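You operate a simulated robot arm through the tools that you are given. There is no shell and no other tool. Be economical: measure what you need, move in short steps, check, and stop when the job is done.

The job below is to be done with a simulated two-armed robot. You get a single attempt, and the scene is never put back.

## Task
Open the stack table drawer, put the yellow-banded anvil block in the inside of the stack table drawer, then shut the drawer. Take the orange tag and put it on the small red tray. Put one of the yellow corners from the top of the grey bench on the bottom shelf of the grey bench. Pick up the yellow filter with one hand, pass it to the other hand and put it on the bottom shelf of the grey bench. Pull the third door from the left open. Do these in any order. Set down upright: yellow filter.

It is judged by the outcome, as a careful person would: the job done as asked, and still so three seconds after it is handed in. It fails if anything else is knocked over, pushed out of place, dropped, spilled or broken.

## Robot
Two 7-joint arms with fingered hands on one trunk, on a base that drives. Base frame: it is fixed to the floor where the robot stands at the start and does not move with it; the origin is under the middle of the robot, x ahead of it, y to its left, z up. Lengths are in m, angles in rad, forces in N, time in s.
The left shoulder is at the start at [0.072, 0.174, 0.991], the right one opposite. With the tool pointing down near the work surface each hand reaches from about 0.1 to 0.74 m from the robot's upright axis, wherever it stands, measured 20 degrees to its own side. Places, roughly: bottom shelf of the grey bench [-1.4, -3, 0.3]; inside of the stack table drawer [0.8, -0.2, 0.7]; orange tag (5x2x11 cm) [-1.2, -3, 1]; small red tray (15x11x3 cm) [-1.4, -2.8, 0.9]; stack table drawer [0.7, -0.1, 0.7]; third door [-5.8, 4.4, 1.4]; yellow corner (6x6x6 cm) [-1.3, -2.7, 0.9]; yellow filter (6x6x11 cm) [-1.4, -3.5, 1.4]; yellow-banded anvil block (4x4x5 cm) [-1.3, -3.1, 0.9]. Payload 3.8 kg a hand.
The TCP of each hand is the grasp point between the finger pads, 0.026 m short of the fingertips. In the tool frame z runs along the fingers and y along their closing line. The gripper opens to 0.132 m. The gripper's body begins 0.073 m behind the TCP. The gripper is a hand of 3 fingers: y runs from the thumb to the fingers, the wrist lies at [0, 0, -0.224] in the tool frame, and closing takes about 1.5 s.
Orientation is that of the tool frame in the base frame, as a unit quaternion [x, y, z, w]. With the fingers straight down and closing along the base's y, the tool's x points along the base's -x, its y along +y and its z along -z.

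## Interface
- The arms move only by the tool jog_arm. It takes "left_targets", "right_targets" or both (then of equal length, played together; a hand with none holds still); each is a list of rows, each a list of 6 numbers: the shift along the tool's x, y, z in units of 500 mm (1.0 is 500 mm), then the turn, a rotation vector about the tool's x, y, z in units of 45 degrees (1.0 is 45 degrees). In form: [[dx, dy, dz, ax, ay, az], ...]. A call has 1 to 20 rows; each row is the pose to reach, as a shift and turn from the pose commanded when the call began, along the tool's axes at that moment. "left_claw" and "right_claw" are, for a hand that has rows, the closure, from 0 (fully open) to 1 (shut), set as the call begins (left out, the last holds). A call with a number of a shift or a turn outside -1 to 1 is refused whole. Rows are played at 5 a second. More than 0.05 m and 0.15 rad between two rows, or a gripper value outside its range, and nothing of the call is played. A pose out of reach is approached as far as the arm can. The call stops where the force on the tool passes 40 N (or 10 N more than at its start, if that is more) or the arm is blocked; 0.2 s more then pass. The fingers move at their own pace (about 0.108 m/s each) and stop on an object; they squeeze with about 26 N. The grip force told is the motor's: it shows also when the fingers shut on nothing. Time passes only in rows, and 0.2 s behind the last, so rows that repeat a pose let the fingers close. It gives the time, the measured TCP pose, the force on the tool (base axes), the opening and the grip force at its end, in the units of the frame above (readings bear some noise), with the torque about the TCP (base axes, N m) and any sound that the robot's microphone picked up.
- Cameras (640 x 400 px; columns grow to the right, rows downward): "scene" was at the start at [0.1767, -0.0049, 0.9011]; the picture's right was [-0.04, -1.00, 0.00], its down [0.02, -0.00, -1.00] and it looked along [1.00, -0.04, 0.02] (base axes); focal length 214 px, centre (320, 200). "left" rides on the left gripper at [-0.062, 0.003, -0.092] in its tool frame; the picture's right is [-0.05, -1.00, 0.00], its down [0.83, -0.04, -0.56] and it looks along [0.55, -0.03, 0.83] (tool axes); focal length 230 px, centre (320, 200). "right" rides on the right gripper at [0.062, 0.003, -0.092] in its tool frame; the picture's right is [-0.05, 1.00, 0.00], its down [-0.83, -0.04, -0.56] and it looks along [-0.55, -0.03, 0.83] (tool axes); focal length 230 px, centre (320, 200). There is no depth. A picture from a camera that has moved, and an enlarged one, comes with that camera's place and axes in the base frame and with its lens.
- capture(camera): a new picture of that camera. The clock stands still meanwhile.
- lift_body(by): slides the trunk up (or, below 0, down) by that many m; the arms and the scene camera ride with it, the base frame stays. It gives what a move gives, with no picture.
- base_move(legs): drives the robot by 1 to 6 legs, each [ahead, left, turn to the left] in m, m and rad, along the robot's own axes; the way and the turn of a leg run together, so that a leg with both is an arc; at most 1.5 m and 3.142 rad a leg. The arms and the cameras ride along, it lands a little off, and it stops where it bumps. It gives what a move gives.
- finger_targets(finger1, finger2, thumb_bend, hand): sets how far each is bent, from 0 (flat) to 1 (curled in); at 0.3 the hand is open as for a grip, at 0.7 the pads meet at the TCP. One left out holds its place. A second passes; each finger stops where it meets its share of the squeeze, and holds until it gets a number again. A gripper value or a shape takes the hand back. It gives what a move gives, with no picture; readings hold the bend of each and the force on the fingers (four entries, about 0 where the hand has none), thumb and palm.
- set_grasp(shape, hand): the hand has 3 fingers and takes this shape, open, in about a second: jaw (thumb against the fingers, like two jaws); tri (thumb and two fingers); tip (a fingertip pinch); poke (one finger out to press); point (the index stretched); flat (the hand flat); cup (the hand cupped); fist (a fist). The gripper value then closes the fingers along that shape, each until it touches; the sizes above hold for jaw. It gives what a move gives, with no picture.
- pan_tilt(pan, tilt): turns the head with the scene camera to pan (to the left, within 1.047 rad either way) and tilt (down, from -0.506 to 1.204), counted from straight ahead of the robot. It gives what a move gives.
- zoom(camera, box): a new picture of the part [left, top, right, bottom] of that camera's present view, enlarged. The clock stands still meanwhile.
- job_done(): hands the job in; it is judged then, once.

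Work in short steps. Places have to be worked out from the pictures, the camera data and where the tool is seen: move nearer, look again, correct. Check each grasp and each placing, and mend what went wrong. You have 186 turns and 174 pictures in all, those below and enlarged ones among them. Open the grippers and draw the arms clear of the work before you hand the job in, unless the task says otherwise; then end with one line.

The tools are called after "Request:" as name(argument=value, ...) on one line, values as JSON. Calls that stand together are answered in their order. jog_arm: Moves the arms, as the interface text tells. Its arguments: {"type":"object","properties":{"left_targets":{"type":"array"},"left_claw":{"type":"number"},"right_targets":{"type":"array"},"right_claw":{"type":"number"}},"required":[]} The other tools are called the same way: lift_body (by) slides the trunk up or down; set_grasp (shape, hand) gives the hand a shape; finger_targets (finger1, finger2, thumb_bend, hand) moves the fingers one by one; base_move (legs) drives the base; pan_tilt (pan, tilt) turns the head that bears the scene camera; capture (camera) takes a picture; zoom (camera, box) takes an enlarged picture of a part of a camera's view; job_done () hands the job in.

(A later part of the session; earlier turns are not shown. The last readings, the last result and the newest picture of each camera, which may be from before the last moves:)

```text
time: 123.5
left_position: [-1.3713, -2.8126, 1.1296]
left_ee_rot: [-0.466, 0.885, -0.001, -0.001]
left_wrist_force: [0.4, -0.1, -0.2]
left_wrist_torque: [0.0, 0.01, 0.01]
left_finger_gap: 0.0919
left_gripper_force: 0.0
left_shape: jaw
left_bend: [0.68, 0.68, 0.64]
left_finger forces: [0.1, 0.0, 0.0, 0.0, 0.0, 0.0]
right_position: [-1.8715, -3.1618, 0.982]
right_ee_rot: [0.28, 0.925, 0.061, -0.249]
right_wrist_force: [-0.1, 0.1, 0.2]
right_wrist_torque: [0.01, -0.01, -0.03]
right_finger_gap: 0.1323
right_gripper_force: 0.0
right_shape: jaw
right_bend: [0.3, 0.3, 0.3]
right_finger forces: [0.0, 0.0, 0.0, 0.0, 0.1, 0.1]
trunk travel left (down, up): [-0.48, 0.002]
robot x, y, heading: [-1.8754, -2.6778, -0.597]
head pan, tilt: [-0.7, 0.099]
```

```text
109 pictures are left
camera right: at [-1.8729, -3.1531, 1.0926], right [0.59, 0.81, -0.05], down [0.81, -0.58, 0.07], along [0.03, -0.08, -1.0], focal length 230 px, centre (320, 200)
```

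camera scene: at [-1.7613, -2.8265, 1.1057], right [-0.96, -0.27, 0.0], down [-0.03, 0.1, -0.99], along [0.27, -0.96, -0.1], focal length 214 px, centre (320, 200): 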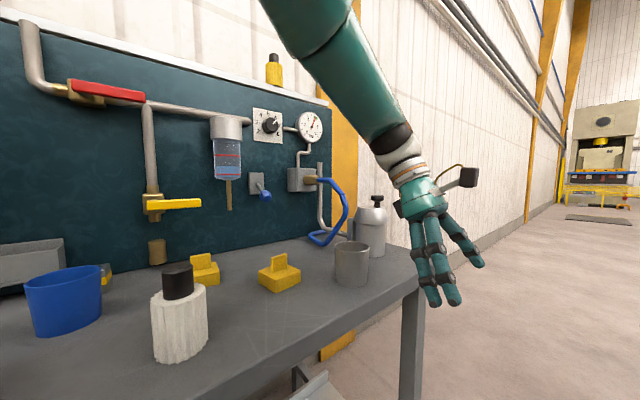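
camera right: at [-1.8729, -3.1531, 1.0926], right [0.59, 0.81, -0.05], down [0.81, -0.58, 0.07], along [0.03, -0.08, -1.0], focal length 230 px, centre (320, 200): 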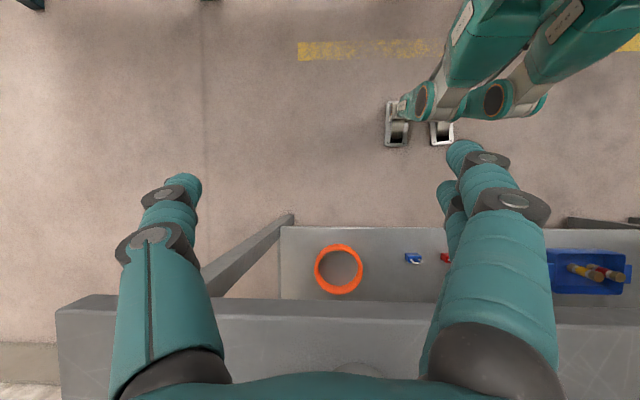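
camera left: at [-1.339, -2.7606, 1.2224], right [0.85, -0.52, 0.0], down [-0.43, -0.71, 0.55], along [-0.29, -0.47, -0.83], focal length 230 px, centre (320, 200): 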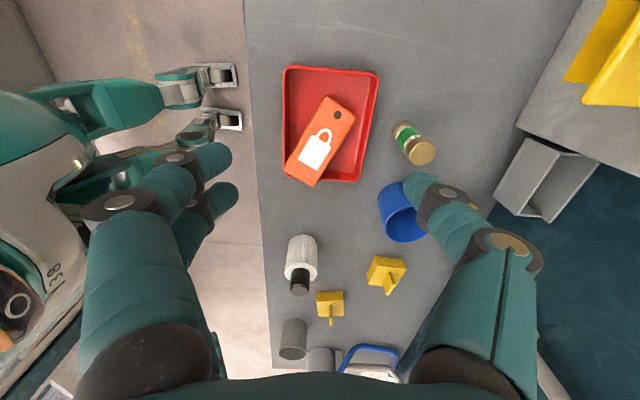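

Filter triangulates to ≈(-1.429,-3.481), z 1.385–1.495. Drive right 0.45 m and slightly forward, then orient the left hand to point straight forward.

Request:
base_move(legs=[[0, -0.45, 0], [0.06, 0, 0]])

Request:
jog_arm(left_targets=[[0, 0, -0.03, 0, 0, 0.167], [0, 0, -0.06, 0, 0, 0.333], [0, 0, -0.09, 0, 0, 0.5], [0, 0, -0.12, 0, 0, 0.667], [0, 0, -0.15, 0, 0, 0.833], [0, 0, -0.18, 0, 0, 1.0]])

Request:
jog_arm(left_targets=[[0, 0, -0.03, 0, 0, 0.167], [0, 0, -0.06, 0, 0, 0.333], [0, 0, -0.09, 0, 0, 0.5], [0, 0, -0.12, 0, 0, 0.667], [0, 0, -0.15, 0, 0, 0.833], [0, 0, -0.18, 0, 0, 1.0]])

Request:
pan_tilt(pan=0, tilt=-0.3)

Request:
capture(camera="scene")

```text
time: 128.4
left_position: [-1.5647, -3.2059, 1.1312]
left_ee_rot: [-0.469, 0.883, 0.0, -0.001]
left_wrist_force: [-0.1, -1.7, -0.4]
left_wrist_torque: [0.01, 0.03, -0.01]
left_finger_gap: 0.0919
left_gripper_force: 0.1
left_shape: jaw
left_bend: [0.68, 0.68, 0.64]
left_finger forces: [0.1, 0.1, 0.0, 0.1, 0.1, 0.0]
right_position: [-2.0622, -3.5571, 0.9813]
right_ee_rot: [0.277, 0.926, 0.06, -0.25]
right_wrist_force: [0.5, -0.2, 0.5]
right_wrist_torque: [0.0, 0.01, 0.02]
right_finger_gap: 0.1319
right_gripper_force: 0.0
right_shape: jaw
right_bend: [0.3, 0.3, 0.3]
right_finger forces: [0.0, 0.1, 0.0, 0.0, 0.0, 0.0]
trunk travel left (down, up): [-0.48, 0.002]
robot x, y, heading: [-2.0738, -3.0732, -0.594]
head pan, tilt: [-0.7, 0.099]
```

```text
time: 129.8
left_position: [-1.5652, -3.2033, 1.2192]
left_ee_rot: [-0.096, 0.995, -0.001, 0.0]
left_wrist_force: [-0.9, -0.2, 0.9]
left_wrist_torque: [0.01, -0.02, -0.01]
left_finger_gap: 0.0922
left_gripper_force: 0.1
left_shape: jaw
left_bend: [0.68, 0.68, 0.64]
left_finger forces: [0.0, 0.0, 0.1, 0.1, 0.1, 0.0]
right_position: [-2.0634, -3.5569, 0.9806]
right_ee_rot: [0.277, 0.926, 0.06, -0.25]
right_wrist_force: [0.1, -0.6, -0.3]
right_wrist_torque: [0.02, 0.0, 0.0]
right_finger_gap: 0.1317
right_gripper_force: 0.1
right_shape: jaw
right_bend: [0.3, 0.3, 0.3]
right_finger forces: [0.1, 0.1, 0.0, 0.0, 0.0, 0.1]
trunk travel left (down, up): [-0.48, 0.002]
robot x, y, heading: [-2.0711, -3.0724, -0.589]
head pan, tilt: [-0.7, 0.099]
```

```text
time: 131.2
left_position: [-1.5653, -3.2038, 1.3103]
left_ee_rot: [0.294, 0.956, -0.001, 0.001]
left_wrist_force: [0.6, 0.3, 0.0]
left_wrist_torque: [0.04, 0.0, -0.01]
left_finger_gap: 0.0918
left_gripper_force: 0.1
left_shape: jaw
left_bend: [0.68, 0.68, 0.64]
left_finger forces: [0.0, 0.0, 0.0, 0.1, 0.0, 0.1]
right_position: [-2.063, -3.557, 0.9828]
right_ee_rot: [0.277, 0.926, 0.06, -0.25]
right_wrist_force: [-0.3, -0.7, 0.9]
right_wrist_torque: [0.01, -0.02, 0.02]
right_finger_gap: 0.1322
right_gripper_force: 0.1
right_shape: jaw
right_bend: [0.3, 0.3, 0.3]
right_finger forces: [0.0, 0.0, 0.0, 0.1, 0.1, 0.0]
trunk travel left (down, up): [-0.48, 0.002]
robot x, y, heading: [-2.0745, -3.0693, -0.59]
head pan, tilt: [-0.7, 0.099]
```

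```text
time: 132.3
left_position: [-1.5654, -3.204, 1.3089]
left_ee_rot: [0.291, 0.957, 0.0, -0.001]
left_wrist_force: [-0.2, 0.5, 0.8]
left_wrist_torque: [-0.01, 0.03, 0.0]
left_finger_gap: 0.0919
left_gripper_force: 0.1
left_shape: jaw
left_bend: [0.68, 0.68, 0.64]
left_finger forces: [0.0, 0.0, 0.1, 0.0, 0.0, 0.0]
right_position: [-2.0631, -3.5564, 0.9808]
right_ee_rot: [0.277, 0.926, 0.06, -0.251]
right_wrist_force: [-0.2, -0.1, -0.2]
right_wrist_torque: [-0.02, -0.01, -0.03]
right_finger_gap: 0.132
right_gripper_force: 0.1
right_shape: jaw
right_bend: [0.3, 0.3, 0.3]
right_finger forces: [0.0, 0.1, 0.0, 0.0, 0.0, 0.0]
trunk travel left (down, up): [-0.48, 0.002]
robot x, y, heading: [-2.073, -3.068, -0.587]
head pan, tilt: [0.0, -0.3]
```

```text
108 pictures are left
camera scene: at [-1.9154, -3.176, 1.1402], right [-0.56, -0.83, 0.0], down [0.24, -0.16, -0.96], along [0.79, -0.53, 0.3], focal length 214 px, centre (320, 200)
```

scene: 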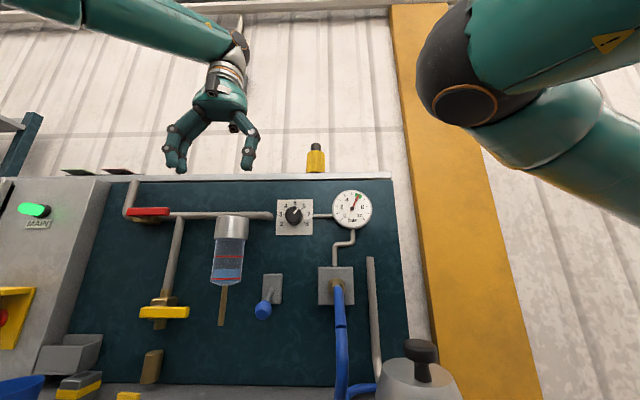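

Filter confirmed at f≈0.766, l≈-3.682, z 1.40–1.505. Pitch the left hand up while moving to the filter's lateral position.

Request:
jog_arm(left_targets=[[0, -0.05, -0.043, 0, -0.167, 0], [0, -0.1, -0.087, 0, -0.333, 0], [0, -0.15, -0.13, 0, -0.5, 0], [0, -0.2, -0.173, 0, -0.667, 0], [0, -0.25, -0.217, 0, -0.833, 0], [0, -0.3, -0.26, 0, -1.0, 0]])

Request:
jog_arm(left_targets=[[0, 0, 0, 0, -0.167, 0], [0, 0, 0, 0, -0.333, 0], [0, 0, 0, 0, -0.5, 0], [0, 0, 0, 0, -0.667, 0], [0, 0, 0, 0, -0.833, 0], [0, 0, 0, 0, -1.0, 0]])

Request:
capture(camera="left")

Request:
capture(camera="scene")

```text
time: 133.7
left_position: [-1.6522, -3.3279, 1.4414]
left_ee_rot: [0.27, 0.883, -0.114, 0.367]
left_wrist_force: [-0.4, -0.2, 0.0]
left_wrist_torque: [0.02, -0.01, 0.0]
left_finger_gap: 0.0922
left_gripper_force: 0.0
left_shape: jaw
left_bend: [0.68, 0.68, 0.64]
left_finger forces: [0.1, 0.0, 0.0, 0.1, 0.0, 0.1]
right_position: [-2.0641, -3.557, 0.9818]
right_ee_rot: [0.276, 0.926, 0.06, -0.25]
right_wrist_force: [0.1, -0.5, 0.4]
right_wrist_torque: [0.01, 0.04, -0.01]
right_finger_gap: 0.1321
right_gripper_force: 0.1
right_shape: jaw
right_bend: [0.3, 0.3, 0.3]
right_finger forces: [0.0, 0.0, 0.1, 0.0, 0.0, 0.1]
trunk travel left (down, up): [-0.48, 0.002]
robot x, y, heading: [-2.0731, -3.0721, -0.594]
head pan, tilt: [0.0, -0.3]
```

```text
time: 135.1
left_position: [-1.6497, -3.3287, 1.4396]
left_ee_rot: [0.206, 0.675, -0.208, 0.677]
left_wrist_force: [-0.2, 0.4, 0.5]
left_wrist_torque: [0.01, -0.02, -0.01]
left_finger_gap: 0.0918
left_gripper_force: 0.1
left_shape: jaw
left_bend: [0.68, 0.68, 0.64]
left_finger forces: [0.0, 0.0, 0.1, 0.1, 0.0, 0.1]
right_position: [-2.0625, -3.5555, 0.9809]
right_ee_rot: [0.277, 0.926, 0.06, -0.251]
right_wrist_force: [-0.8, -0.5, -0.6]
right_wrist_torque: [0.03, -0.02, 0.02]
right_finger_gap: 0.1321
right_gripper_force: 0.1
right_shape: jaw
right_bend: [0.3, 0.3, 0.3]
right_finger forces: [0.0, 0.0, 0.0, 0.1, 0.0, 0.1]
trunk travel left (down, up): [-0.48, 0.002]
robot x, y, heading: [-2.0699, -3.069, -0.586]
head pan, tilt: [0.0, -0.3]
```

```text
107 pictures are left
camera left: at [-1.7231, -3.2739, 1.5012], right [-0.56, -0.83, 0.05], down [-0.48, 0.27, -0.83], along [0.67, -0.49, -0.55], focal length 230 px, centre (320, 200)
```

left: 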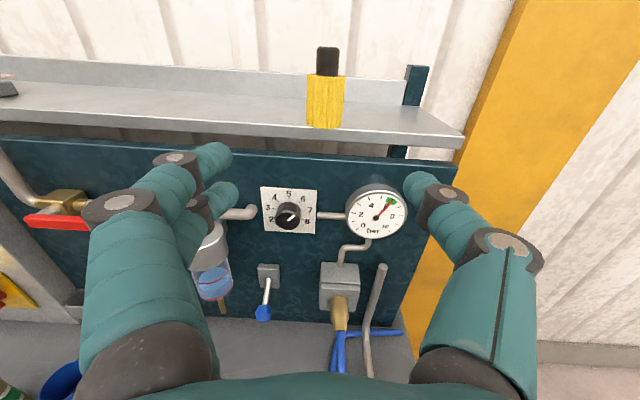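

```text
106 pictures are left
camera scene: at [-1.915, -3.176, 1.1401], right [-0.56, -0.83, 0.0], down [0.25, -0.16, -0.96], along [0.79, -0.53, 0.3], focal length 214 px, centre (320, 200)
```

scene: 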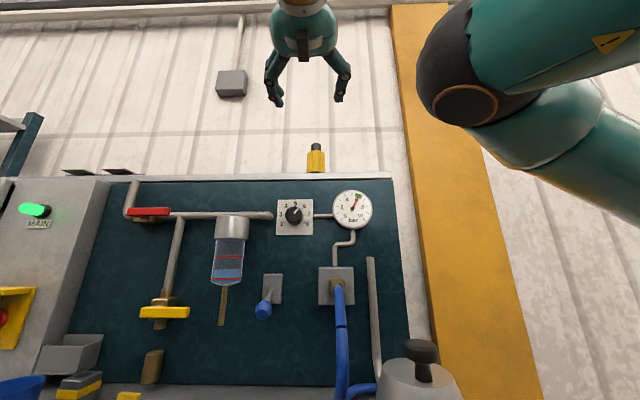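

Filter base at f≈0.775, l≈-3.687, z≈1.402; the hand is aligned. Drive 6 cm closer, then advance 0.13 m with the hand open.

Request:
base_move(legs=[[0.06, 0, 0]])

Request:
jog_arm(left_targets=[[0, -0.005, 0.09, 0, 0, 0], [0, -0.01, 0.18, 0, 0, 0], [0, -0.014, 0.26, 0, 0, 0]], left_claw=0.3)

Request:
capture(camera="left")

Request:
zoom(camera="scene", box=[220, 40, 420, 200])

```text
time: 136.1
left_position: [-1.5995, -3.3624, 1.44]
left_ee_rot: [0.207, 0.676, -0.207, 0.676]
left_wrist_force: [0.5, -0.3, -0.9]
left_wrist_torque: [0.0, 0.0, 0.01]
left_finger_gap: 0.0921
left_gripper_force: 0.1
left_shape: jaw
left_bend: [0.68, 0.68, 0.64]
left_finger forces: [0.0, 0.0, 0.0, 0.0, 0.0, 0.0]
right_position: [-2.0127, -3.5904, 0.9826]
right_ee_rot: [0.277, 0.926, 0.06, -0.251]
right_wrist_force: [-0.2, -0.3, 0.6]
right_wrist_torque: [-0.03, -0.04, -0.02]
right_finger_gap: 0.132
right_gripper_force: 0.1
right_shape: jaw
right_bend: [0.3, 0.3, 0.3]
right_finger forces: [0.0, 0.0, 0.0, 0.0, 0.1, 0.1]
trunk travel left (down, up): [-0.48, 0.002]
robot x, y, heading: [-2.0206, -3.1041, -0.593]
head pan, tilt: [0.0, -0.3]
```

```text
time: 136.8
left_position: [-1.4943, -3.4423, 1.4389]
left_ee_rot: [0.207, 0.677, -0.207, 0.676]
left_wrist_force: [0.4, 0.5, 0.5]
left_wrist_torque: [0.0, 0.01, -0.04]
left_finger_gap: 0.0923
left_gripper_force: 0.1
left_shape: jaw
left_bend: [0.68, 0.68, 0.64]
left_finger forces: [0.0, 0.0, 0.1, 0.0, 0.1, 0.0]
right_position: [-2.013, -3.591, 0.9807]
right_ee_rot: [0.277, 0.925, 0.061, -0.251]
right_wrist_force: [0.3, -0.2, 0.9]
right_wrist_torque: [0.0, 0.0, -0.04]
right_finger_gap: 0.1319
right_gripper_force: 0.0
right_shape: jaw
right_bend: [0.3, 0.3, 0.3]
right_finger forces: [0.0, 0.0, 0.0, 0.1, 0.1, 0.1]
trunk travel left (down, up): [-0.48, 0.002]
robot x, y, heading: [-2.0214, -3.101, -0.587]
head pan, tilt: [0.0, -0.3]
```

```text
105 pictures are left
camera left: at [-1.5682, -3.3891, 1.5011], right [-0.56, -0.83, 0.05], down [-0.48, 0.27, -0.83], along [0.67, -0.49, -0.56], focal length 230 px, centre (320, 200)
```

left: 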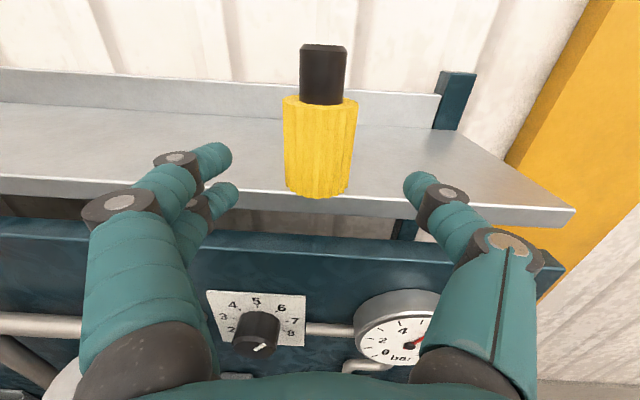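

```text
2.50 times, centred on (320, 120) of scene
camera zoom: at [-1.865, -3.2102, 1.1401], right [-0.56, -0.83, 0.0], down [0.24, -0.16, -0.96], along [0.79, -0.53, 0.3], focal length 536 px, centre (320, 400)
```

zoom: 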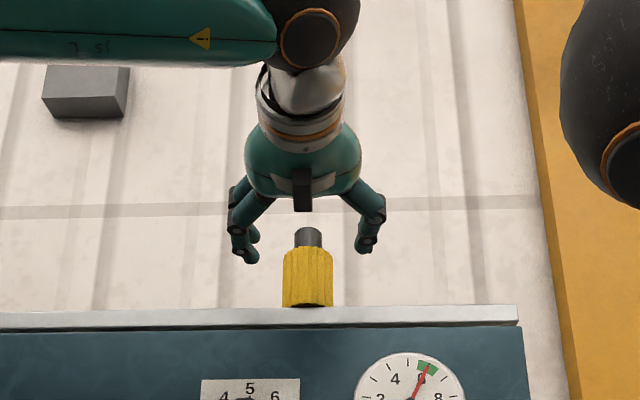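

Filter is centred. Advance 0.088 m and close.

Request:
jog_arm(left_targets=[[0, 0, 0.06, 0, 0, 0], [0, 0, 0.12, 0, 0, 0], [0, 0, 0.172, 0, 0, 0]])

Request:
jog_arm(left_targets=[[0, 0, 0, 0, 0, 0], [0, 0, 0, 0, 0, 0], [0, 0, 0, 0, 0, 0], [0, 0, 0, 0, 0, 0], [0, 0, 0, 0, 0, 0], [0, 0, 0, 0, 0, 0]], left_claw=1)

Request:
capture(camera="left")

```text
time: 137.7
left_position: [-1.4233, -3.4881, 1.4387]
left_ee_rot: [0.207, 0.676, -0.208, 0.676]
left_wrist_force: [0.1, 0.6, 0.5]
left_wrist_torque: [-0.03, -0.02, 0.02]
left_finger_gap: 0.0921
left_gripper_force: 0.0
left_shape: jaw
left_bend: [0.68, 0.68, 0.64]
left_finger forces: [0.0, 0.0, 0.0, 0.1, 0.0, 0.0]
right_position: [-2.0126, -3.5914, 0.9804]
right_ee_rot: [0.278, 0.926, 0.06, -0.249]
right_wrist_force: [0.0, 0.1, -0.4]
right_wrist_torque: [0.0, 0.0, 0.0]
right_finger_gap: 0.1319
right_gripper_force: 0.0
right_shape: jaw
right_bend: [0.3, 0.3, 0.3]
right_finger forces: [0.1, 0.0, 0.1, 0.1, 0.0, 0.0]
trunk travel left (down, up): [-0.48, 0.002]
robot x, y, heading: [-2.0219, -3.1052, -0.594]
head pan, tilt: [0.0, -0.3]
```

```text
time: 139.1
left_position: [-1.4247, -3.4879, 1.4401]
left_ee_rot: [0.207, 0.676, -0.208, 0.676]
left_wrist_force: [0.3, 0.2, 0.7]
left_wrist_torque: [0.04, -0.01, -0.02]
left_finger_gap: 0.0402
left_gripper_force: 26.2
left_shape: jaw
left_bend: [0.74, 0.74, 0.71]
left_finger forces: [10.7, 10.7, 0.0, 0.0, 22.2, 0.0]
right_position: [-2.012, -3.5912, 0.9814]
right_ee_rot: [0.277, 0.925, 0.061, -0.251]
right_wrist_force: [-0.6, 0.8, 0.3]
right_wrist_torque: [0.04, -0.01, 0.01]
right_finger_gap: 0.132
right_gripper_force: 0.1
right_shape: jaw
right_bend: [0.3, 0.3, 0.3]
right_finger forces: [0.1, 0.0, 0.0, 0.0, 0.1, 0.1]
trunk travel left (down, up): [-0.48, 0.002]
robot x, y, heading: [-2.0183, -3.1034, -0.598]
head pan, tilt: [0.0, -0.3]
```

```text
103 pictures are left
camera left: at [-1.4986, -3.4334, 1.5009], right [-0.56, -0.83, 0.05], down [-0.48, 0.27, -0.83], along [0.67, -0.49, -0.55], focal length 230 px, centre (320, 200)
```

left: 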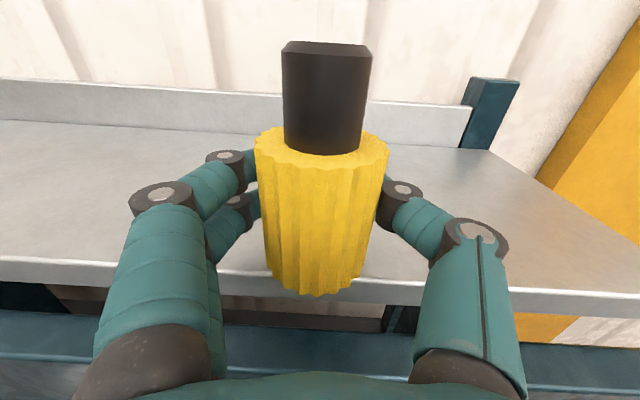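

Firm grip on the filter body, cap free on top. Lift 4 cm and retract.

Request:
jog_arm(left_targets=[[-0.04, 0, 0, 0, 0, 0], [-0.08, 0, 0, 0, 0, 0], [-0.1, 0, -0.07, 0, 0, 0], [-0.1, 0, -0.15, 0, 0, 0], [-0.1, 0, -0.23, 0, 0, 0], [-0.1, 0, -0.31, 0, 0, 0], [-0.1, 0, -0.39, 0, 0, 0], [-0.1, 0, -0.47, 0, 0, 0], [-0.1, 0, -0.55, 0, 0, 0], [-0.1, 0, -0.62, 0, 0, 0]])

Request:
base_move(legs=[[-0.2, 0, 0]])

Request:
capture(camera="left")

Request:
capture(camera="scene")

```text
time: 141.2
left_position: [-1.6799, -3.3162, 1.4903]
left_ee_rot: [0.206, 0.676, -0.208, 0.676]
left_wrist_force: [0.2, 0.1, -0.6]
left_wrist_torque: [0.0, 0.01, -0.01]
left_finger_gap: 0.0399
left_gripper_force: 26.2
left_shape: jaw
left_bend: [0.74, 0.74, 0.72]
left_finger forces: [10.6, 10.8, 0.0, 0.0, 21.9, 0.0]
right_position: [-2.0133, -3.5894, 0.9821]
right_ee_rot: [0.278, 0.925, 0.061, -0.25]
right_wrist_force: [0.2, -0.2, 0.6]
right_wrist_torque: [-0.01, 0.02, 0.01]
right_finger_gap: 0.1322
right_gripper_force: 0.1
right_shape: jaw
right_bend: [0.3, 0.3, 0.3]
right_finger forces: [0.0, 0.1, 0.0, 0.0, 0.0, 0.0]
trunk travel left (down, up): [-0.48, 0.002]
robot x, y, heading: [-2.0206, -3.1049, -0.594]
head pan, tilt: [0.0, -0.3]
```

```text
time: 142.8
left_position: [-1.8422, -3.2043, 1.4901]
left_ee_rot: [0.207, 0.677, -0.207, 0.676]
left_wrist_force: [0.4, -0.1, -0.2]
left_wrist_torque: [0.04, -0.04, 0.0]
left_finger_gap: 0.0403
left_gripper_force: 25.7
left_shape: jaw
left_bend: [0.74, 0.74, 0.72]
left_finger forces: [10.5, 10.7, 0.0, 0.1, 21.9, 0.1]
right_position: [-2.1772, -3.4789, 0.9816]
right_ee_rot: [0.277, 0.925, 0.061, -0.251]
right_wrist_force: [1.0, 0.1, -0.2]
right_wrist_torque: [0.01, -0.02, -0.02]
right_finger_gap: 0.1322
right_gripper_force: 0.1
right_shape: jaw
right_bend: [0.3, 0.3, 0.3]
right_finger forces: [0.0, 0.0, 0.0, 0.0, 0.0, 0.0]
trunk travel left (down, up): [-0.48, 0.002]
robot x, y, heading: [-2.1882, -2.9946, -0.592]
head pan, tilt: [0.0, -0.3]
```

```text
102 pictures are left
camera left: at [-1.9176, -3.151, 1.5512], right [-0.56, -0.83, 0.05], down [-0.49, 0.27, -0.83], along [0.67, -0.49, -0.56], focal length 230 px, centre (320, 200)
```

left: 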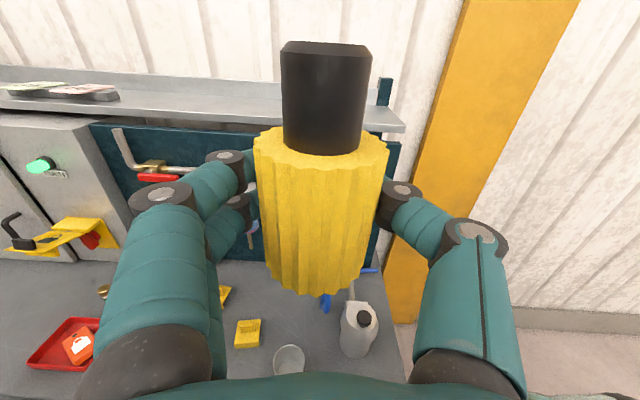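

```text
101 pictures are left
camera scene: at [-2.0305, -3.0984, 1.14], right [-0.56, -0.83, 0.0], down [0.25, -0.16, -0.96], along [0.79, -0.53, 0.3], focal length 214 px, centre (320, 200)
```

scene: 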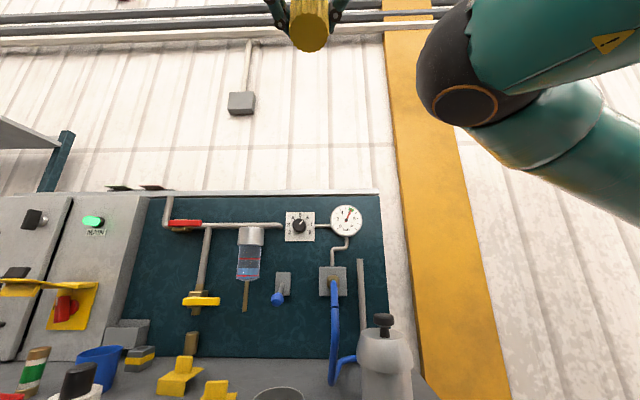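

Filter held upright at rel. forward 0.40. Lower it to a comfortable handover height with the left, while raising and levelling the right hand.

Request:
jog_arm(left_targets=[[0.095, 0, 0, 0, 0, 0], [0.19, 0, 0, 0, 0, 0], [0.285, 0, 0, 0, 0, 0], [0.38, 0, 0, 0, 0, 0], [0.475, 0, 0, 0, 0, 0], [0.57, 0, 0, 0, 0, 0], [0.665, 0, 0, 0, 0, 0], [0.76, 0, 0, 0, 0, 0]], right_targets=[[0.035, 0, -0.063, 0, -0.08, 0], [0.07, 0, -0.127, 0, -0.161, 0], [0.105, 0, -0.19, 0, -0.242, 0], [0.14, 0, -0.254, 0, -0.322, 0], [0.176, 0, -0.317, 0, -0.403, 0], [0.211, 0, -0.38, 0, -0.484, 0], [0.246, 0, -0.444, 0, -0.565, 0], [0.281, 0, -0.507, 0, -0.645, 0]])

Request:
pan_tilt(pan=0, tilt=0.1)

Request:
capture(camera="scene")

```text
time: 144.8
left_position: [-1.8207, -3.215, 1.1412]
left_ee_rot: [0.149, 0.662, -0.213, 0.703]
left_wrist_force: [0.0, -1.1, -0.5]
left_wrist_torque: [0.01, 0.01, 0.03]
left_finger_gap: 0.0399
left_gripper_force: 26.1
left_shape: jaw
left_bend: [0.74, 0.74, 0.72]
left_finger forces: [10.6, 10.8, 0.0, 0.0, 21.7, 0.0]
right_position: [-2.1706, -3.4765, 1.2729]
right_ee_rot: [0.283, 0.959, -0.012, -0.008]
right_wrist_force: [0.1, 0.6, -0.4]
right_wrist_torque: [-0.04, 0.0, -0.04]
right_finger_gap: 0.1321
right_gripper_force: 0.0
right_shape: jaw
right_bend: [0.3, 0.3, 0.3]
right_finger forces: [0.0, 0.0, 0.0, 0.0, 0.1, 0.0]
trunk travel left (down, up): [-0.48, 0.002]
robot x, y, heading: [-2.1854, -2.9951, -0.589]
head pan, tilt: [0.0, -0.3]
stopped in row 8 (left hand): the arm was blocked; the commanded pose is now the measured one
```

```text
time: 145.7
left_position: [-1.819, -3.2143, 1.1384]
left_ee_rot: [0.15, 0.663, -0.21, 0.702]
left_wrist_force: [-0.6, -0.5, -0.5]
left_wrist_torque: [0.0, 0.01, 0.0]
left_finger_gap: 0.0399
left_gripper_force: 26.2
left_shape: jaw
left_bend: [0.74, 0.74, 0.72]
left_finger forces: [10.5, 10.8, 0.1, 0.1, 21.8, 0.1]
right_position: [-2.1694, -3.4768, 1.2699]
right_ee_rot: [0.282, 0.959, -0.012, -0.01]
right_wrist_force: [-0.1, 0.4, 0.6]
right_wrist_torque: [-0.03, 0.03, 0.01]
right_finger_gap: 0.1322
right_gripper_force: 0.1
right_shape: jaw
right_bend: [0.3, 0.3, 0.3]
right_finger forces: [0.0, 0.1, 0.0, 0.0, 0.0, 0.0]
trunk travel left (down, up): [-0.48, 0.002]
robot x, y, heading: [-2.1885, -2.9923, -0.585]
head pan, tilt: [0.0, 0.099]
```

```text
100 pictures are left
camera scene: at [-2.0273, -3.1008, 1.046], right [-0.56, -0.83, 0.0], down [-0.57, 0.38, -0.73], along [0.6, -0.4, -0.69], focal length 214 px, centre (320, 200)
```

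scene: 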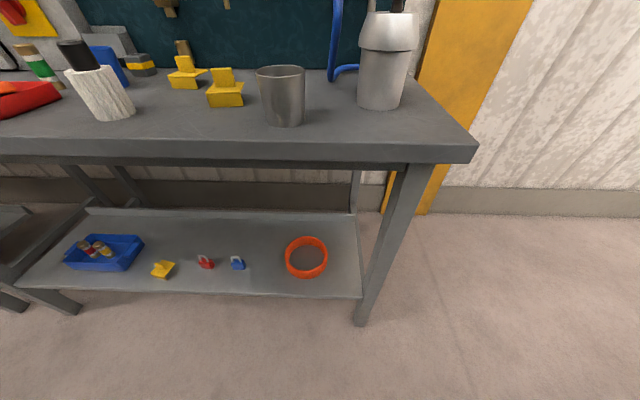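

The left forearm appears to be pressing against the head (camera got pushed). Move the left hand forward, up and slightly left to clear it.

Request:
jog_arm(left_targets=[[-0.04, 0.04, 0.06, 0, 0, 0], [-0.08, 0.08, 0.12, 0, 0, 0], [-0.1, 0.12, 0.16, 0, 0, 0]])

Request:
pan_tilt(pan=0, tilt=0.0)

Request:
capture(camera="scene")

Request:
capture(camera="left")

```text
time: 146.5
left_position: [-1.7242, -3.1959, 1.1825]
left_ee_rot: [0.157, 0.666, -0.208, 0.699]
left_wrist_force: [-0.2, -0.6, 0.2]
left_wrist_torque: [-0.02, 0.0, 0.01]
left_finger_gap: 0.0398
left_gripper_force: 26.3
left_shape: jaw
left_bend: [0.74, 0.74, 0.72]
left_finger forces: [10.4, 10.8, 0.1, 0.1, 21.5, 0.0]
right_position: [-2.1692, -3.4768, 1.2711]
right_ee_rot: [0.284, 0.959, -0.011, -0.011]
right_wrist_force: [-0.3, 0.2, -0.8]
right_wrist_torque: [0.01, -0.01, 0.04]
right_finger_gap: 0.132
right_gripper_force: 0.1
right_shape: jaw
right_bend: [0.3, 0.3, 0.3]
right_finger forces: [0.0, 0.0, 0.0, 0.0, 0.0, 0.0]
trunk travel left (down, up): [-0.48, 0.002]
robot x, y, heading: [-2.1857, -2.9924, -0.587]
head pan, tilt: [0.0, 0.099]
```

```text
time: 147.2
left_position: [-1.7245, -3.1965, 1.1828]
left_ee_rot: [0.157, 0.665, -0.208, 0.699]
left_wrist_force: [0.1, -0.6, -0.3]
left_wrist_torque: [-0.02, 0.0, -0.01]
left_finger_gap: 0.0396
left_gripper_force: 26.2
left_shape: jaw
left_bend: [0.74, 0.74, 0.72]
left_finger forces: [10.5, 10.8, 0.0, 0.0, 21.5, 0.0]
right_position: [-2.1697, -3.476, 1.27]
right_ee_rot: [0.284, 0.959, -0.011, -0.01]
right_wrist_force: [-0.5, 1.1, 0.6]
right_wrist_torque: [-0.03, 0.03, 0.01]
right_finger_gap: 0.132
right_gripper_force: 0.0
right_shape: jaw
right_bend: [0.3, 0.3, 0.3]
right_finger forces: [0.0, 0.0, 0.0, 0.0, 0.1, 0.0]
trunk travel left (down, up): [-0.48, 0.002]
robot x, y, heading: [-2.1897, -2.9927, -0.592]
head pan, tilt: [0.0, 0.0]
```

```text
99 pictures are left
camera scene: at [-2.0212, -3.1048, 1.1147], right [-0.56, -0.83, 0.0], down [0.0, 0.0, -1.0], along [0.83, -0.56, 0.0], focal length 214 px, centre (320, 200)
```

scene: 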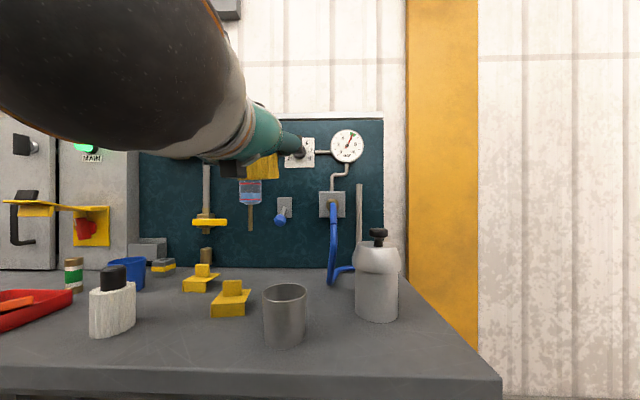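

```text
98 pictures are left
camera left: at [-1.8048, -3.143, 1.2385], right [-0.5, -0.86, 0.11], down [-0.48, 0.17, -0.86], along [0.72, -0.48, -0.5], focal length 230 px, centre (320, 200)
```

left: 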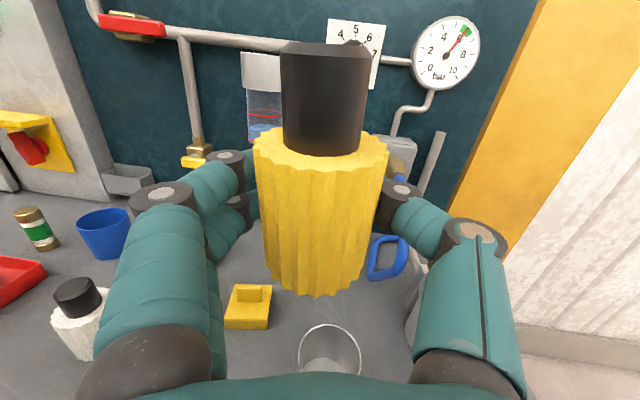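

Handover plan: right hand comes from the right, tilted 45° (pointing left-down), pinching the cap front/back. First level the left hand and start yawing the right hand.

Request:
jog_arm(left_targets=[[0, 0, 0, 0.03, 0.03, 0.023], [0, 0, 0, 0.06, 0.06, 0.046], [0, 0, 0, 0.091, 0.086, 0.07], [0, 0, 0, 0.091, 0.086, 0.07], [0, 0, 0, 0.091, 0.086, 0.07], [0, 0, 0, 0.091, 0.086, 0.07]], right_targets=[[-0.02, 0.02, 0, 0, 0, 0.167], [-0.04, 0.04, 0, 0, 0, 0.333], [-0.06, 0.06, 0, 0, 0, 0.5], [-0.08, 0.08, 0, 0, 0, 0.667], [-0.1, 0.1, 0, 0, 0, 0.833], [-0.12, 0.12, 0, 0, 0, 1.0]], right_claw=0.3)

Request:
jog_arm(right_targets=[[0, 0, 0, 0, 0, 0.167], [0, 0, 0, 0, 0, 0.333], [0, 0, 0, 0, 0, 0.5], [0, 0, 0, 0, 0, 0.667], [0, 0, 0, 0, 0, 0.833], [0, 0, 0, 0, 0, 1.0]])

```text
time: 148.6
left_position: [-1.7242, -3.1971, 1.1837]
left_ee_rot: [0.208, 0.676, -0.208, 0.675]
left_wrist_force: [-0.2, -0.5, -1.1]
left_wrist_torque: [-0.01, 0.01, 0.02]
left_finger_gap: 0.0395
left_gripper_force: 26.1
left_shape: jaw
left_bend: [0.74, 0.74, 0.72]
left_finger forces: [10.5, 10.7, 0.0, 0.0, 21.4, 0.0]
right_position: [-2.0877, -3.4587, 1.267]
right_ee_rot: [0.63, 0.777, -0.014, -0.005]
right_wrist_force: [0.3, -0.9, -0.3]
right_wrist_torque: [-0.01, 0.03, -0.03]
right_finger_gap: 0.0926
right_gripper_force: 0.1
right_shape: jaw
right_bend: [0.67, 0.67, 0.64]
right_finger forces: [0.0, 0.1, 0.0, 0.1, 0.0, 0.0]
trunk travel left (down, up): [-0.48, 0.002]
robot x, y, heading: [-2.1881, -2.9988, -0.591]
head pan, tilt: [0.0, 0.0]
```

```text
time: 150.0
left_position: [-1.7236, -3.1979, 1.1824]
left_ee_rot: [0.207, 0.676, -0.208, 0.676]
left_wrist_force: [0.1, -0.4, -0.8]
left_wrist_torque: [0.05, 0.0, 0.0]
left_finger_gap: 0.0399
left_gripper_force: 25.9
left_shape: jaw
left_bend: [0.74, 0.74, 0.72]
left_finger forces: [10.5, 10.7, 0.0, 0.0, 21.4, 0.1]
right_position: [-2.0868, -3.4586, 1.2672]
right_ee_rot: [0.879, 0.477, -0.015, 0.0]
right_wrist_force: [0.0, 0.5, -0.5]
right_wrist_torque: [-0.03, -0.01, -0.02]
right_finger_gap: 0.0926
right_gripper_force: 0.1
right_shape: jaw
right_bend: [0.67, 0.67, 0.64]
right_finger forces: [0.1, 0.1, 0.0, 0.1, 0.0, 0.0]
trunk travel left (down, up): [-0.48, 0.002]
robot x, y, heading: [-2.1862, -2.9945, -0.591]
head pan, tilt: [0.0, 0.0]
```

Yaw is reachable. Tilt 45° toward the left and move toward the staging point.

Request:
jog_arm(right_targets=[[0.06, 0.033, -0.015, 0, 0.167, 0], [0.12, 0.067, -0.03, 0, 0.333, 0], [0.18, 0.1, -0.045, 0, 0.5, 0], [0.24, 0.133, -0.06, 0, 0.667, 0], [0.3, 0.167, -0.075, 0, 0.833, 0], [0.36, 0.2, -0.09, 0, 1.0, 0]])

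Request:
capture(camera="right")

Request:
capture(camera="scene")

```text
time: 151.4
left_position: [-1.7244, -3.1979, 1.1837]
left_ee_rot: [0.207, 0.676, -0.208, 0.675]
left_wrist_force: [-0.7, 0.4, -0.7]
left_wrist_torque: [-0.01, 0.03, -0.01]
left_finger_gap: 0.0398
left_gripper_force: 25.9
left_shape: jaw
left_bend: [0.74, 0.74, 0.72]
left_finger forces: [10.6, 10.6, 0.0, 0.1, 21.3, 0.0]
right_position: [-1.9029, -3.3604, 1.3054]
right_ee_rot: [0.817, 0.442, 0.323, -0.183]
right_wrist_force: [0.5, -0.4, 0.7]
right_wrist_torque: [-0.01, 0.01, 0.0]
right_finger_gap: 0.0925
right_gripper_force: 0.1
right_shape: jaw
right_bend: [0.67, 0.67, 0.64]
right_finger forces: [0.1, 0.0, 0.0, 0.0, 0.0, 0.0]
trunk travel left (down, up): [-0.48, 0.002]
robot x, y, heading: [-2.1865, -2.9935, -0.593]
head pan, tilt: [0.0, 0.0]
```

```text
97 pictures are left
camera right: at [-1.9084, -3.3797, 1.4141], right [0.82, -0.57, -0.05], down [-0.57, -0.8, -0.17], along [0.06, 0.17, -0.98], focal length 230 px, centre (320, 200)
```

right: 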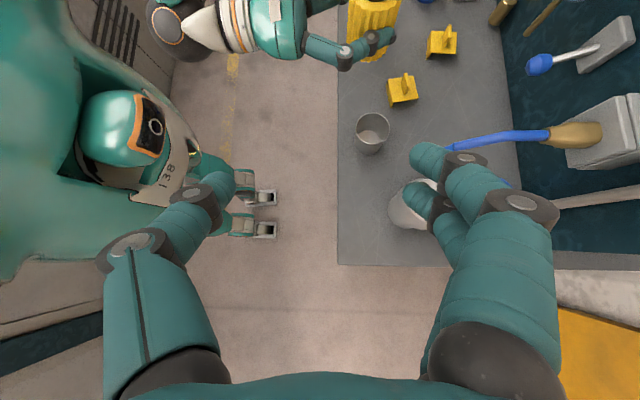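

```text
96 pictures are left
camera scene: at [-2.0208, -3.105, 1.1146], right [-0.56, -0.83, 0.0], down [0.0, 0.0, -1.0], along [0.83, -0.56, 0.0], focal length 214 px, centre (320, 200)
```

scene: 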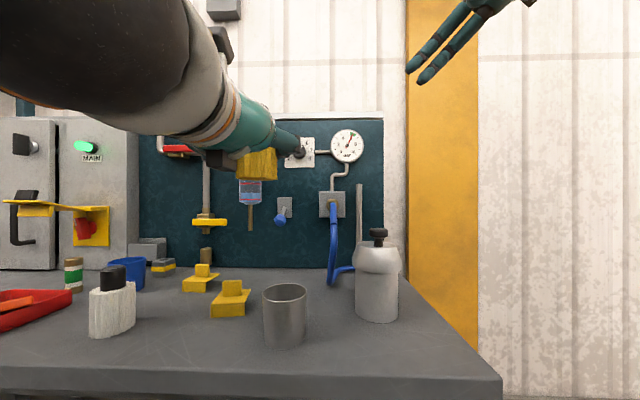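

Good view. Move to the staging point 12 cm off the cap.

Request:
jog_arm(right_targets=[[0.056, 0.029, 0.05, 0, 0, 0], [0.112, 0.058, 0.1, 0, 0, 0], [0.167, 0.087, 0.15, 0, 0, 0], [0.223, 0.116, 0.2, 0, 0, 0]], right_claw=0.3)

Request:
capture(camera="right")

Request:
capture(camera="left")

```text
time: 152.4
left_position: [-1.7238, -3.1973, 1.1837]
left_ee_rot: [0.207, 0.676, -0.208, 0.675]
left_wrist_force: [-0.4, -0.4, 0.6]
left_wrist_torque: [-0.02, -0.05, 0.02]
left_finger_gap: 0.0398
left_gripper_force: 26.6
left_shape: jaw
left_bend: [0.74, 0.74, 0.72]
left_finger forces: [10.5, 10.7, 0.1, 0.0, 21.2, 0.0]
right_position: [-1.7734, -3.265, 1.3095]
right_ee_rot: [0.817, 0.441, 0.322, -0.183]
right_wrist_force: [1.0, -0.4, 0.2]
right_wrist_torque: [0.0, 0.02, -0.01]
right_finger_gap: 0.0929
right_gripper_force: 0.0
right_shape: jaw
right_bend: [0.67, 0.67, 0.64]
right_finger forces: [0.1, 0.0, 0.1, 0.0, 0.0, 0.1]
trunk travel left (down, up): [-0.48, 0.002]
robot x, y, heading: [-2.1874, -2.9905, -0.594]
head pan, tilt: [0.0, 0.0]
```

```text
95 pictures are left
camera right: at [-1.7783, -3.2842, 1.4198], right [0.82, -0.57, -0.05], down [-0.57, -0.8, -0.17], along [0.06, 0.17, -0.98], focal length 230 px, centre (320, 200)
```

right: 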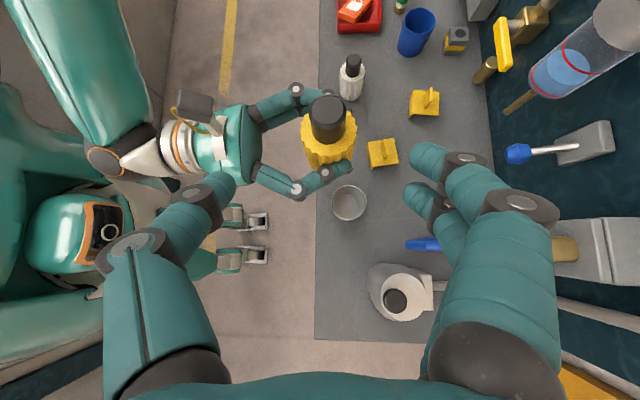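

```text
94 pictures are left
camera left: at [-1.7977, -3.1425, 1.245], right [-0.56, -0.83, 0.05], down [-0.49, 0.28, -0.83], along [0.67, -0.49, -0.56], focal length 230 px, centre (320, 200)
```

left: 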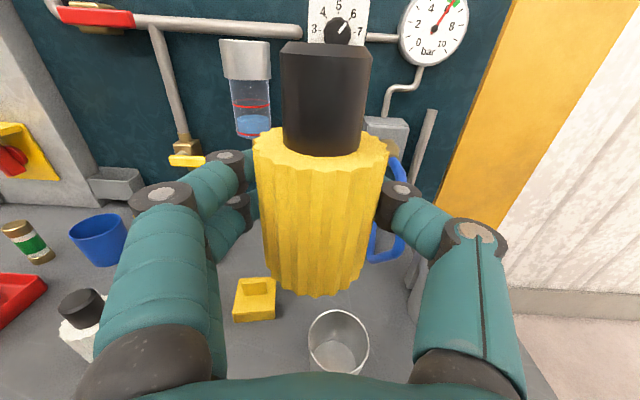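

Cap top is at f≈0.366, l≈-3.605; approach along the 45° axis, stopping a little short.

Request:
jog_arm(right_targets=[[0, 0.006, 0.07, 0, 0, 0], [0.004, 0.012, 0.14, 0, 0, 0], [0.008, 0.012, 0.2, 0, 0, 0]])

Request:
capture(camera="right")

Request:
capture(camera="left")

```text
time: 153.2
left_position: [-1.724, -3.1967, 1.1849]
left_ee_rot: [0.207, 0.676, -0.208, 0.676]
left_wrist_force: [1.0, 0.3, -0.5]
left_wrist_torque: [0.0, 0.02, -0.02]
left_finger_gap: 0.0396
left_gripper_force: 25.8
left_shape: jaw
left_bend: [0.74, 0.74, 0.72]
left_finger forces: [10.6, 10.7, 0.1, 0.0, 21.2, 0.0]
right_position: [-1.7304, -3.2074, 1.2409]
right_ee_rot: [0.817, 0.441, 0.322, -0.183]
right_wrist_force: [0.5, -0.7, 0.3]
right_wrist_torque: [0.01, 0.0, 0.01]
right_finger_gap: 0.0928
right_gripper_force: 0.0
right_shape: jaw
right_bend: [0.67, 0.67, 0.64]
right_finger forces: [0.0, 0.0, 0.0, 0.0, 0.1, 0.1]
trunk travel left (down, up): [-0.48, 0.002]
robot x, y, heading: [-2.1881, -2.9935, -0.591]
head pan, tilt: [0.0, 0.0]
```

```text
93 pictures are left
camera right: at [-1.7353, -3.227, 1.3505], right [0.82, -0.57, -0.05], down [-0.57, -0.8, -0.17], along [0.06, 0.17, -0.98], focal length 230 px, centre (320, 200)
```

right: 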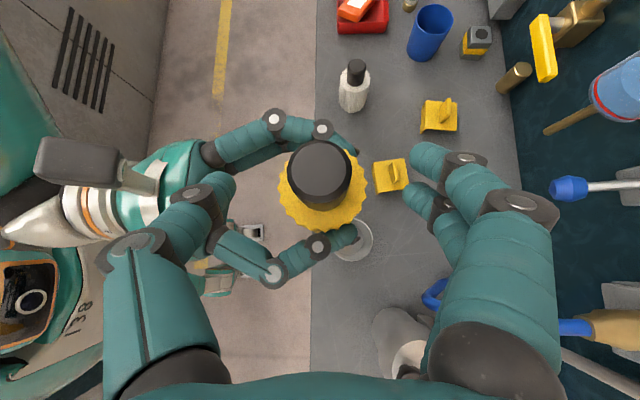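

```text
92 pictures are left
camera left: at [-1.7984, -3.1425, 1.2454], right [-0.56, -0.83, 0.05], down [-0.48, 0.27, -0.83], along [0.67, -0.49, -0.55], focal length 230 px, centre (320, 200)
```

left: 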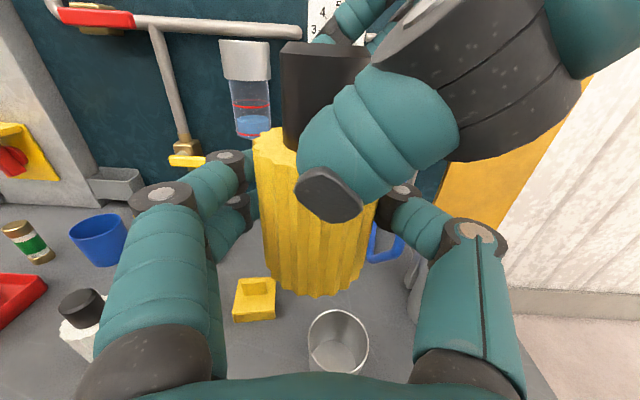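

Cap is centred between the right fingers. Advance 1.6 cm and close the right hand.

Request:
jog_arm(right_targets=[[0, 0, 0.032, 0, 0, 0]])

Request:
jog_arm(right_targets=[[0, 0, 0, 0, 0, 0], [0, 0, 0, 0, 0, 0], [0, 0, 0, 0, 0, 0], [0, 0, 0, 0, 0, 0], [0, 0, 0, 0, 0, 0], [0, 0, 0, 0, 0, 0]], right_claw=1)

Request:
capture(camera="right")

Request:
capture(camera="left")

```text
time: 153.6
left_position: [-1.7235, -3.1966, 1.184]
left_ee_rot: [0.207, 0.676, -0.208, 0.676]
left_wrist_force: [-0.3, -0.6, -0.3]
left_wrist_torque: [0.02, 0.02, -0.01]
left_finger_gap: 0.0396
left_gripper_force: 26.5
left_shape: jaw
left_bend: [0.74, 0.74, 0.72]
left_finger forces: [10.5, 10.8, 0.1, 0.0, 21.3, 0.0]
right_position: [-1.7232, -3.1999, 1.229]
right_ee_rot: [0.817, 0.442, 0.322, -0.183]
right_wrist_force: [0.1, 0.0, 0.6]
right_wrist_torque: [-0.04, 0.01, 0.02]
right_finger_gap: 0.0928
right_gripper_force: 0.0
right_shape: jaw
right_bend: [0.67, 0.67, 0.64]
right_finger forces: [0.0, 0.1, 0.0, 0.0, 0.0, 0.0]
trunk travel left (down, up): [-0.48, 0.002]
robot x, y, heading: [-2.1884, -2.9924, -0.594]
head pan, tilt: [0.0, 0.0]
```

```text
time: 155.0
left_position: [-1.7247, -3.1966, 1.1838]
left_ee_rot: [0.208, 0.676, -0.208, 0.676]
left_wrist_force: [-3.7, -4.0, -0.2]
left_wrist_torque: [0.16, -0.11, -0.04]
left_finger_gap: 0.0394
left_gripper_force: 25.8
left_shape: jaw
left_bend: [0.74, 0.74, 0.72]
left_finger forces: [9.9, 10.2, 0.0, 0.1, 23.9, 0.0]
right_position: [-1.7251, -3.2003, 1.2293]
right_ee_rot: [0.816, 0.442, 0.323, -0.183]
right_wrist_force: [3.6, 3.5, 0.7]
right_wrist_torque: [0.01, 0.0, 0.03]
right_finger_gap: 0.0269
right_gripper_force: 26.0
right_shape: jaw
right_bend: [0.71, 0.74, 0.71]
right_finger forces: [9.7, 12.1, 0.0, 0.1, 21.5, 0.0]
trunk travel left (down, up): [-0.48, 0.002]
robot x, y, heading: [-2.1884, -2.9922, -0.589]
head pan, tilt: [0.0, 0.0]
```

```text
91 pictures are left
camera right: at [-1.7305, -3.2187, 1.3393], right [0.82, -0.57, -0.05], down [-0.57, -0.8, -0.17], along [0.06, 0.17, -0.98], focal length 230 px, centre (320, 200)
```

right: 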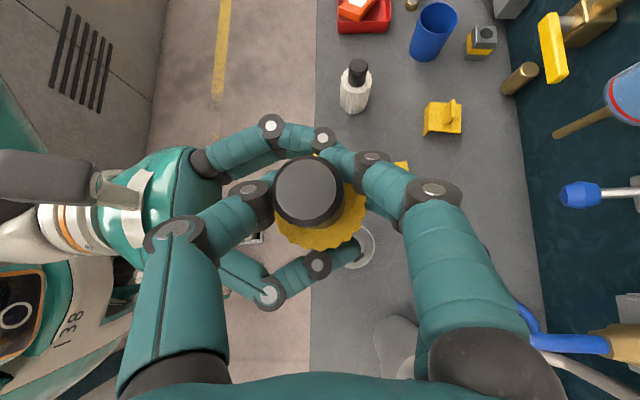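

```text
90 pictures are left
camera left: at [-1.7989, -3.1429, 1.2455], right [-0.56, -0.83, 0.05], down [-0.48, 0.28, -0.83], along [0.67, -0.49, -0.55], focal length 230 px, centre (320, 200)
```

left: 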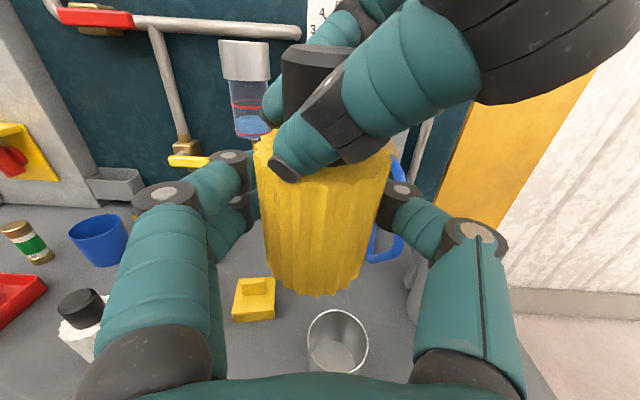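

Right hand holds the cap with both fingers and thumb loaded. Open the left hand and draw it straight back.

Request:
jog_arm(left_targets=[[0, 0, 0, 0, 0, 0], [0, 0, 0, 0, 0, 0], [0, 0, 0, 0, 0, 0], [0, 0, 0, 0, 0, 0]], left_claw=0.2)

Request:
jog_arm(left_targets=[[0, 0, -0.06, 0, 0, 0], [0, 0, -0.12, 0, 0, 0], [0, 0.04, -0.18, 0, 0, 0]])

Request:
capture(camera="left")

Request:
capture(camera="scene")

```text
time: 156.0
left_position: [-1.7237, -3.1969, 1.1835]
left_ee_rot: [0.207, 0.676, -0.207, 0.676]
left_wrist_force: [-0.9, 0.2, -0.5]
left_wrist_torque: [-0.01, -0.01, 0.0]
left_finger_gap: 0.1053
left_gripper_force: 0.1
left_shape: jaw
left_bend: [0.59, 0.59, 0.56]
left_finger forces: [0.1, 0.0, 0.0, 0.0, 0.0, 0.0]
right_position: [-1.7257, -3.2007, 1.228]
right_ee_rot: [0.817, 0.441, 0.322, -0.182]
right_wrist_force: [-0.5, 0.0, -0.7]
right_wrist_torque: [0.02, 0.0, -0.02]
right_finger_gap: 0.027
right_gripper_force: 26.2
right_shape: jaw
right_bend: [0.71, 0.74, 0.71]
right_finger forces: [8.6, 11.3, 0.1, 0.0, 21.5, 0.0]
trunk travel left (down, up): [-0.48, 0.002]
robot x, y, heading: [-2.187, -2.9956, -0.594]
head pan, tilt: [0.0, 0.0]
```

```text
time: 156.8
left_position: [-1.7638, -3.1703, 1.1853]
left_ee_rot: [0.207, 0.676, -0.208, 0.676]
left_wrist_force: [0.1, -0.3, -0.7]
left_wrist_torque: [0.06, 0.02, -0.01]
left_finger_gap: 0.1052
left_gripper_force: 0.0
left_shape: jaw
left_bend: [0.59, 0.59, 0.56]
left_finger forces: [0.0, 0.0, 0.1, 0.1, 0.1, 0.1]
left hand out of reach, approached as far as the arm can: row 2, 3
right_position: [-1.7244, -3.1994, 1.2292]
right_ee_rot: [0.817, 0.442, 0.322, -0.182]
right_wrist_force: [-0.5, 0.2, 0.7]
right_wrist_torque: [0.03, 0.0, 0.02]
right_finger_gap: 0.0268
right_gripper_force: 25.9
right_shape: jaw
right_bend: [0.71, 0.74, 0.71]
right_finger forces: [8.7, 11.2, 0.0, 0.1, 21.4, 0.0]
trunk travel left (down, up): [-0.48, 0.002]
robot x, y, heading: [-2.1831, -2.9948, -0.59]
head pan, tilt: [0.0, 0.0]
```

```text
89 pictures are left
camera left: at [-1.8384, -3.1151, 1.2461], right [-0.56, -0.83, 0.05], down [-0.48, 0.27, -0.83], along [0.67, -0.49, -0.55], focal length 230 px, centre (320, 200)
```

left: 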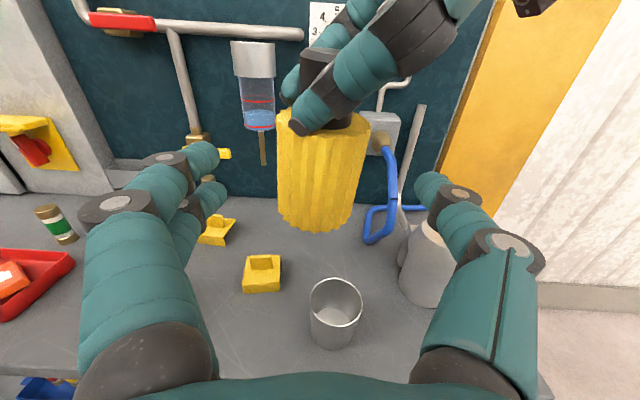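

```text
88 pictures are left
camera scene: at [-2.0207, -3.1046, 1.1147], right [-0.56, -0.83, 0.0], down [0.0, 0.0, -1.0], along [0.83, -0.56, 0.0], focal length 214 px, centre (320, 200)
```

scene: 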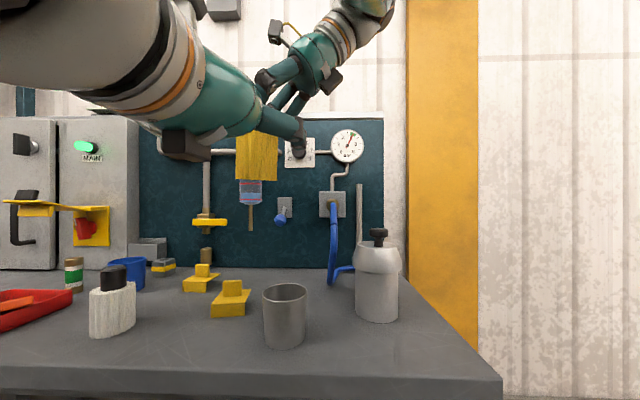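

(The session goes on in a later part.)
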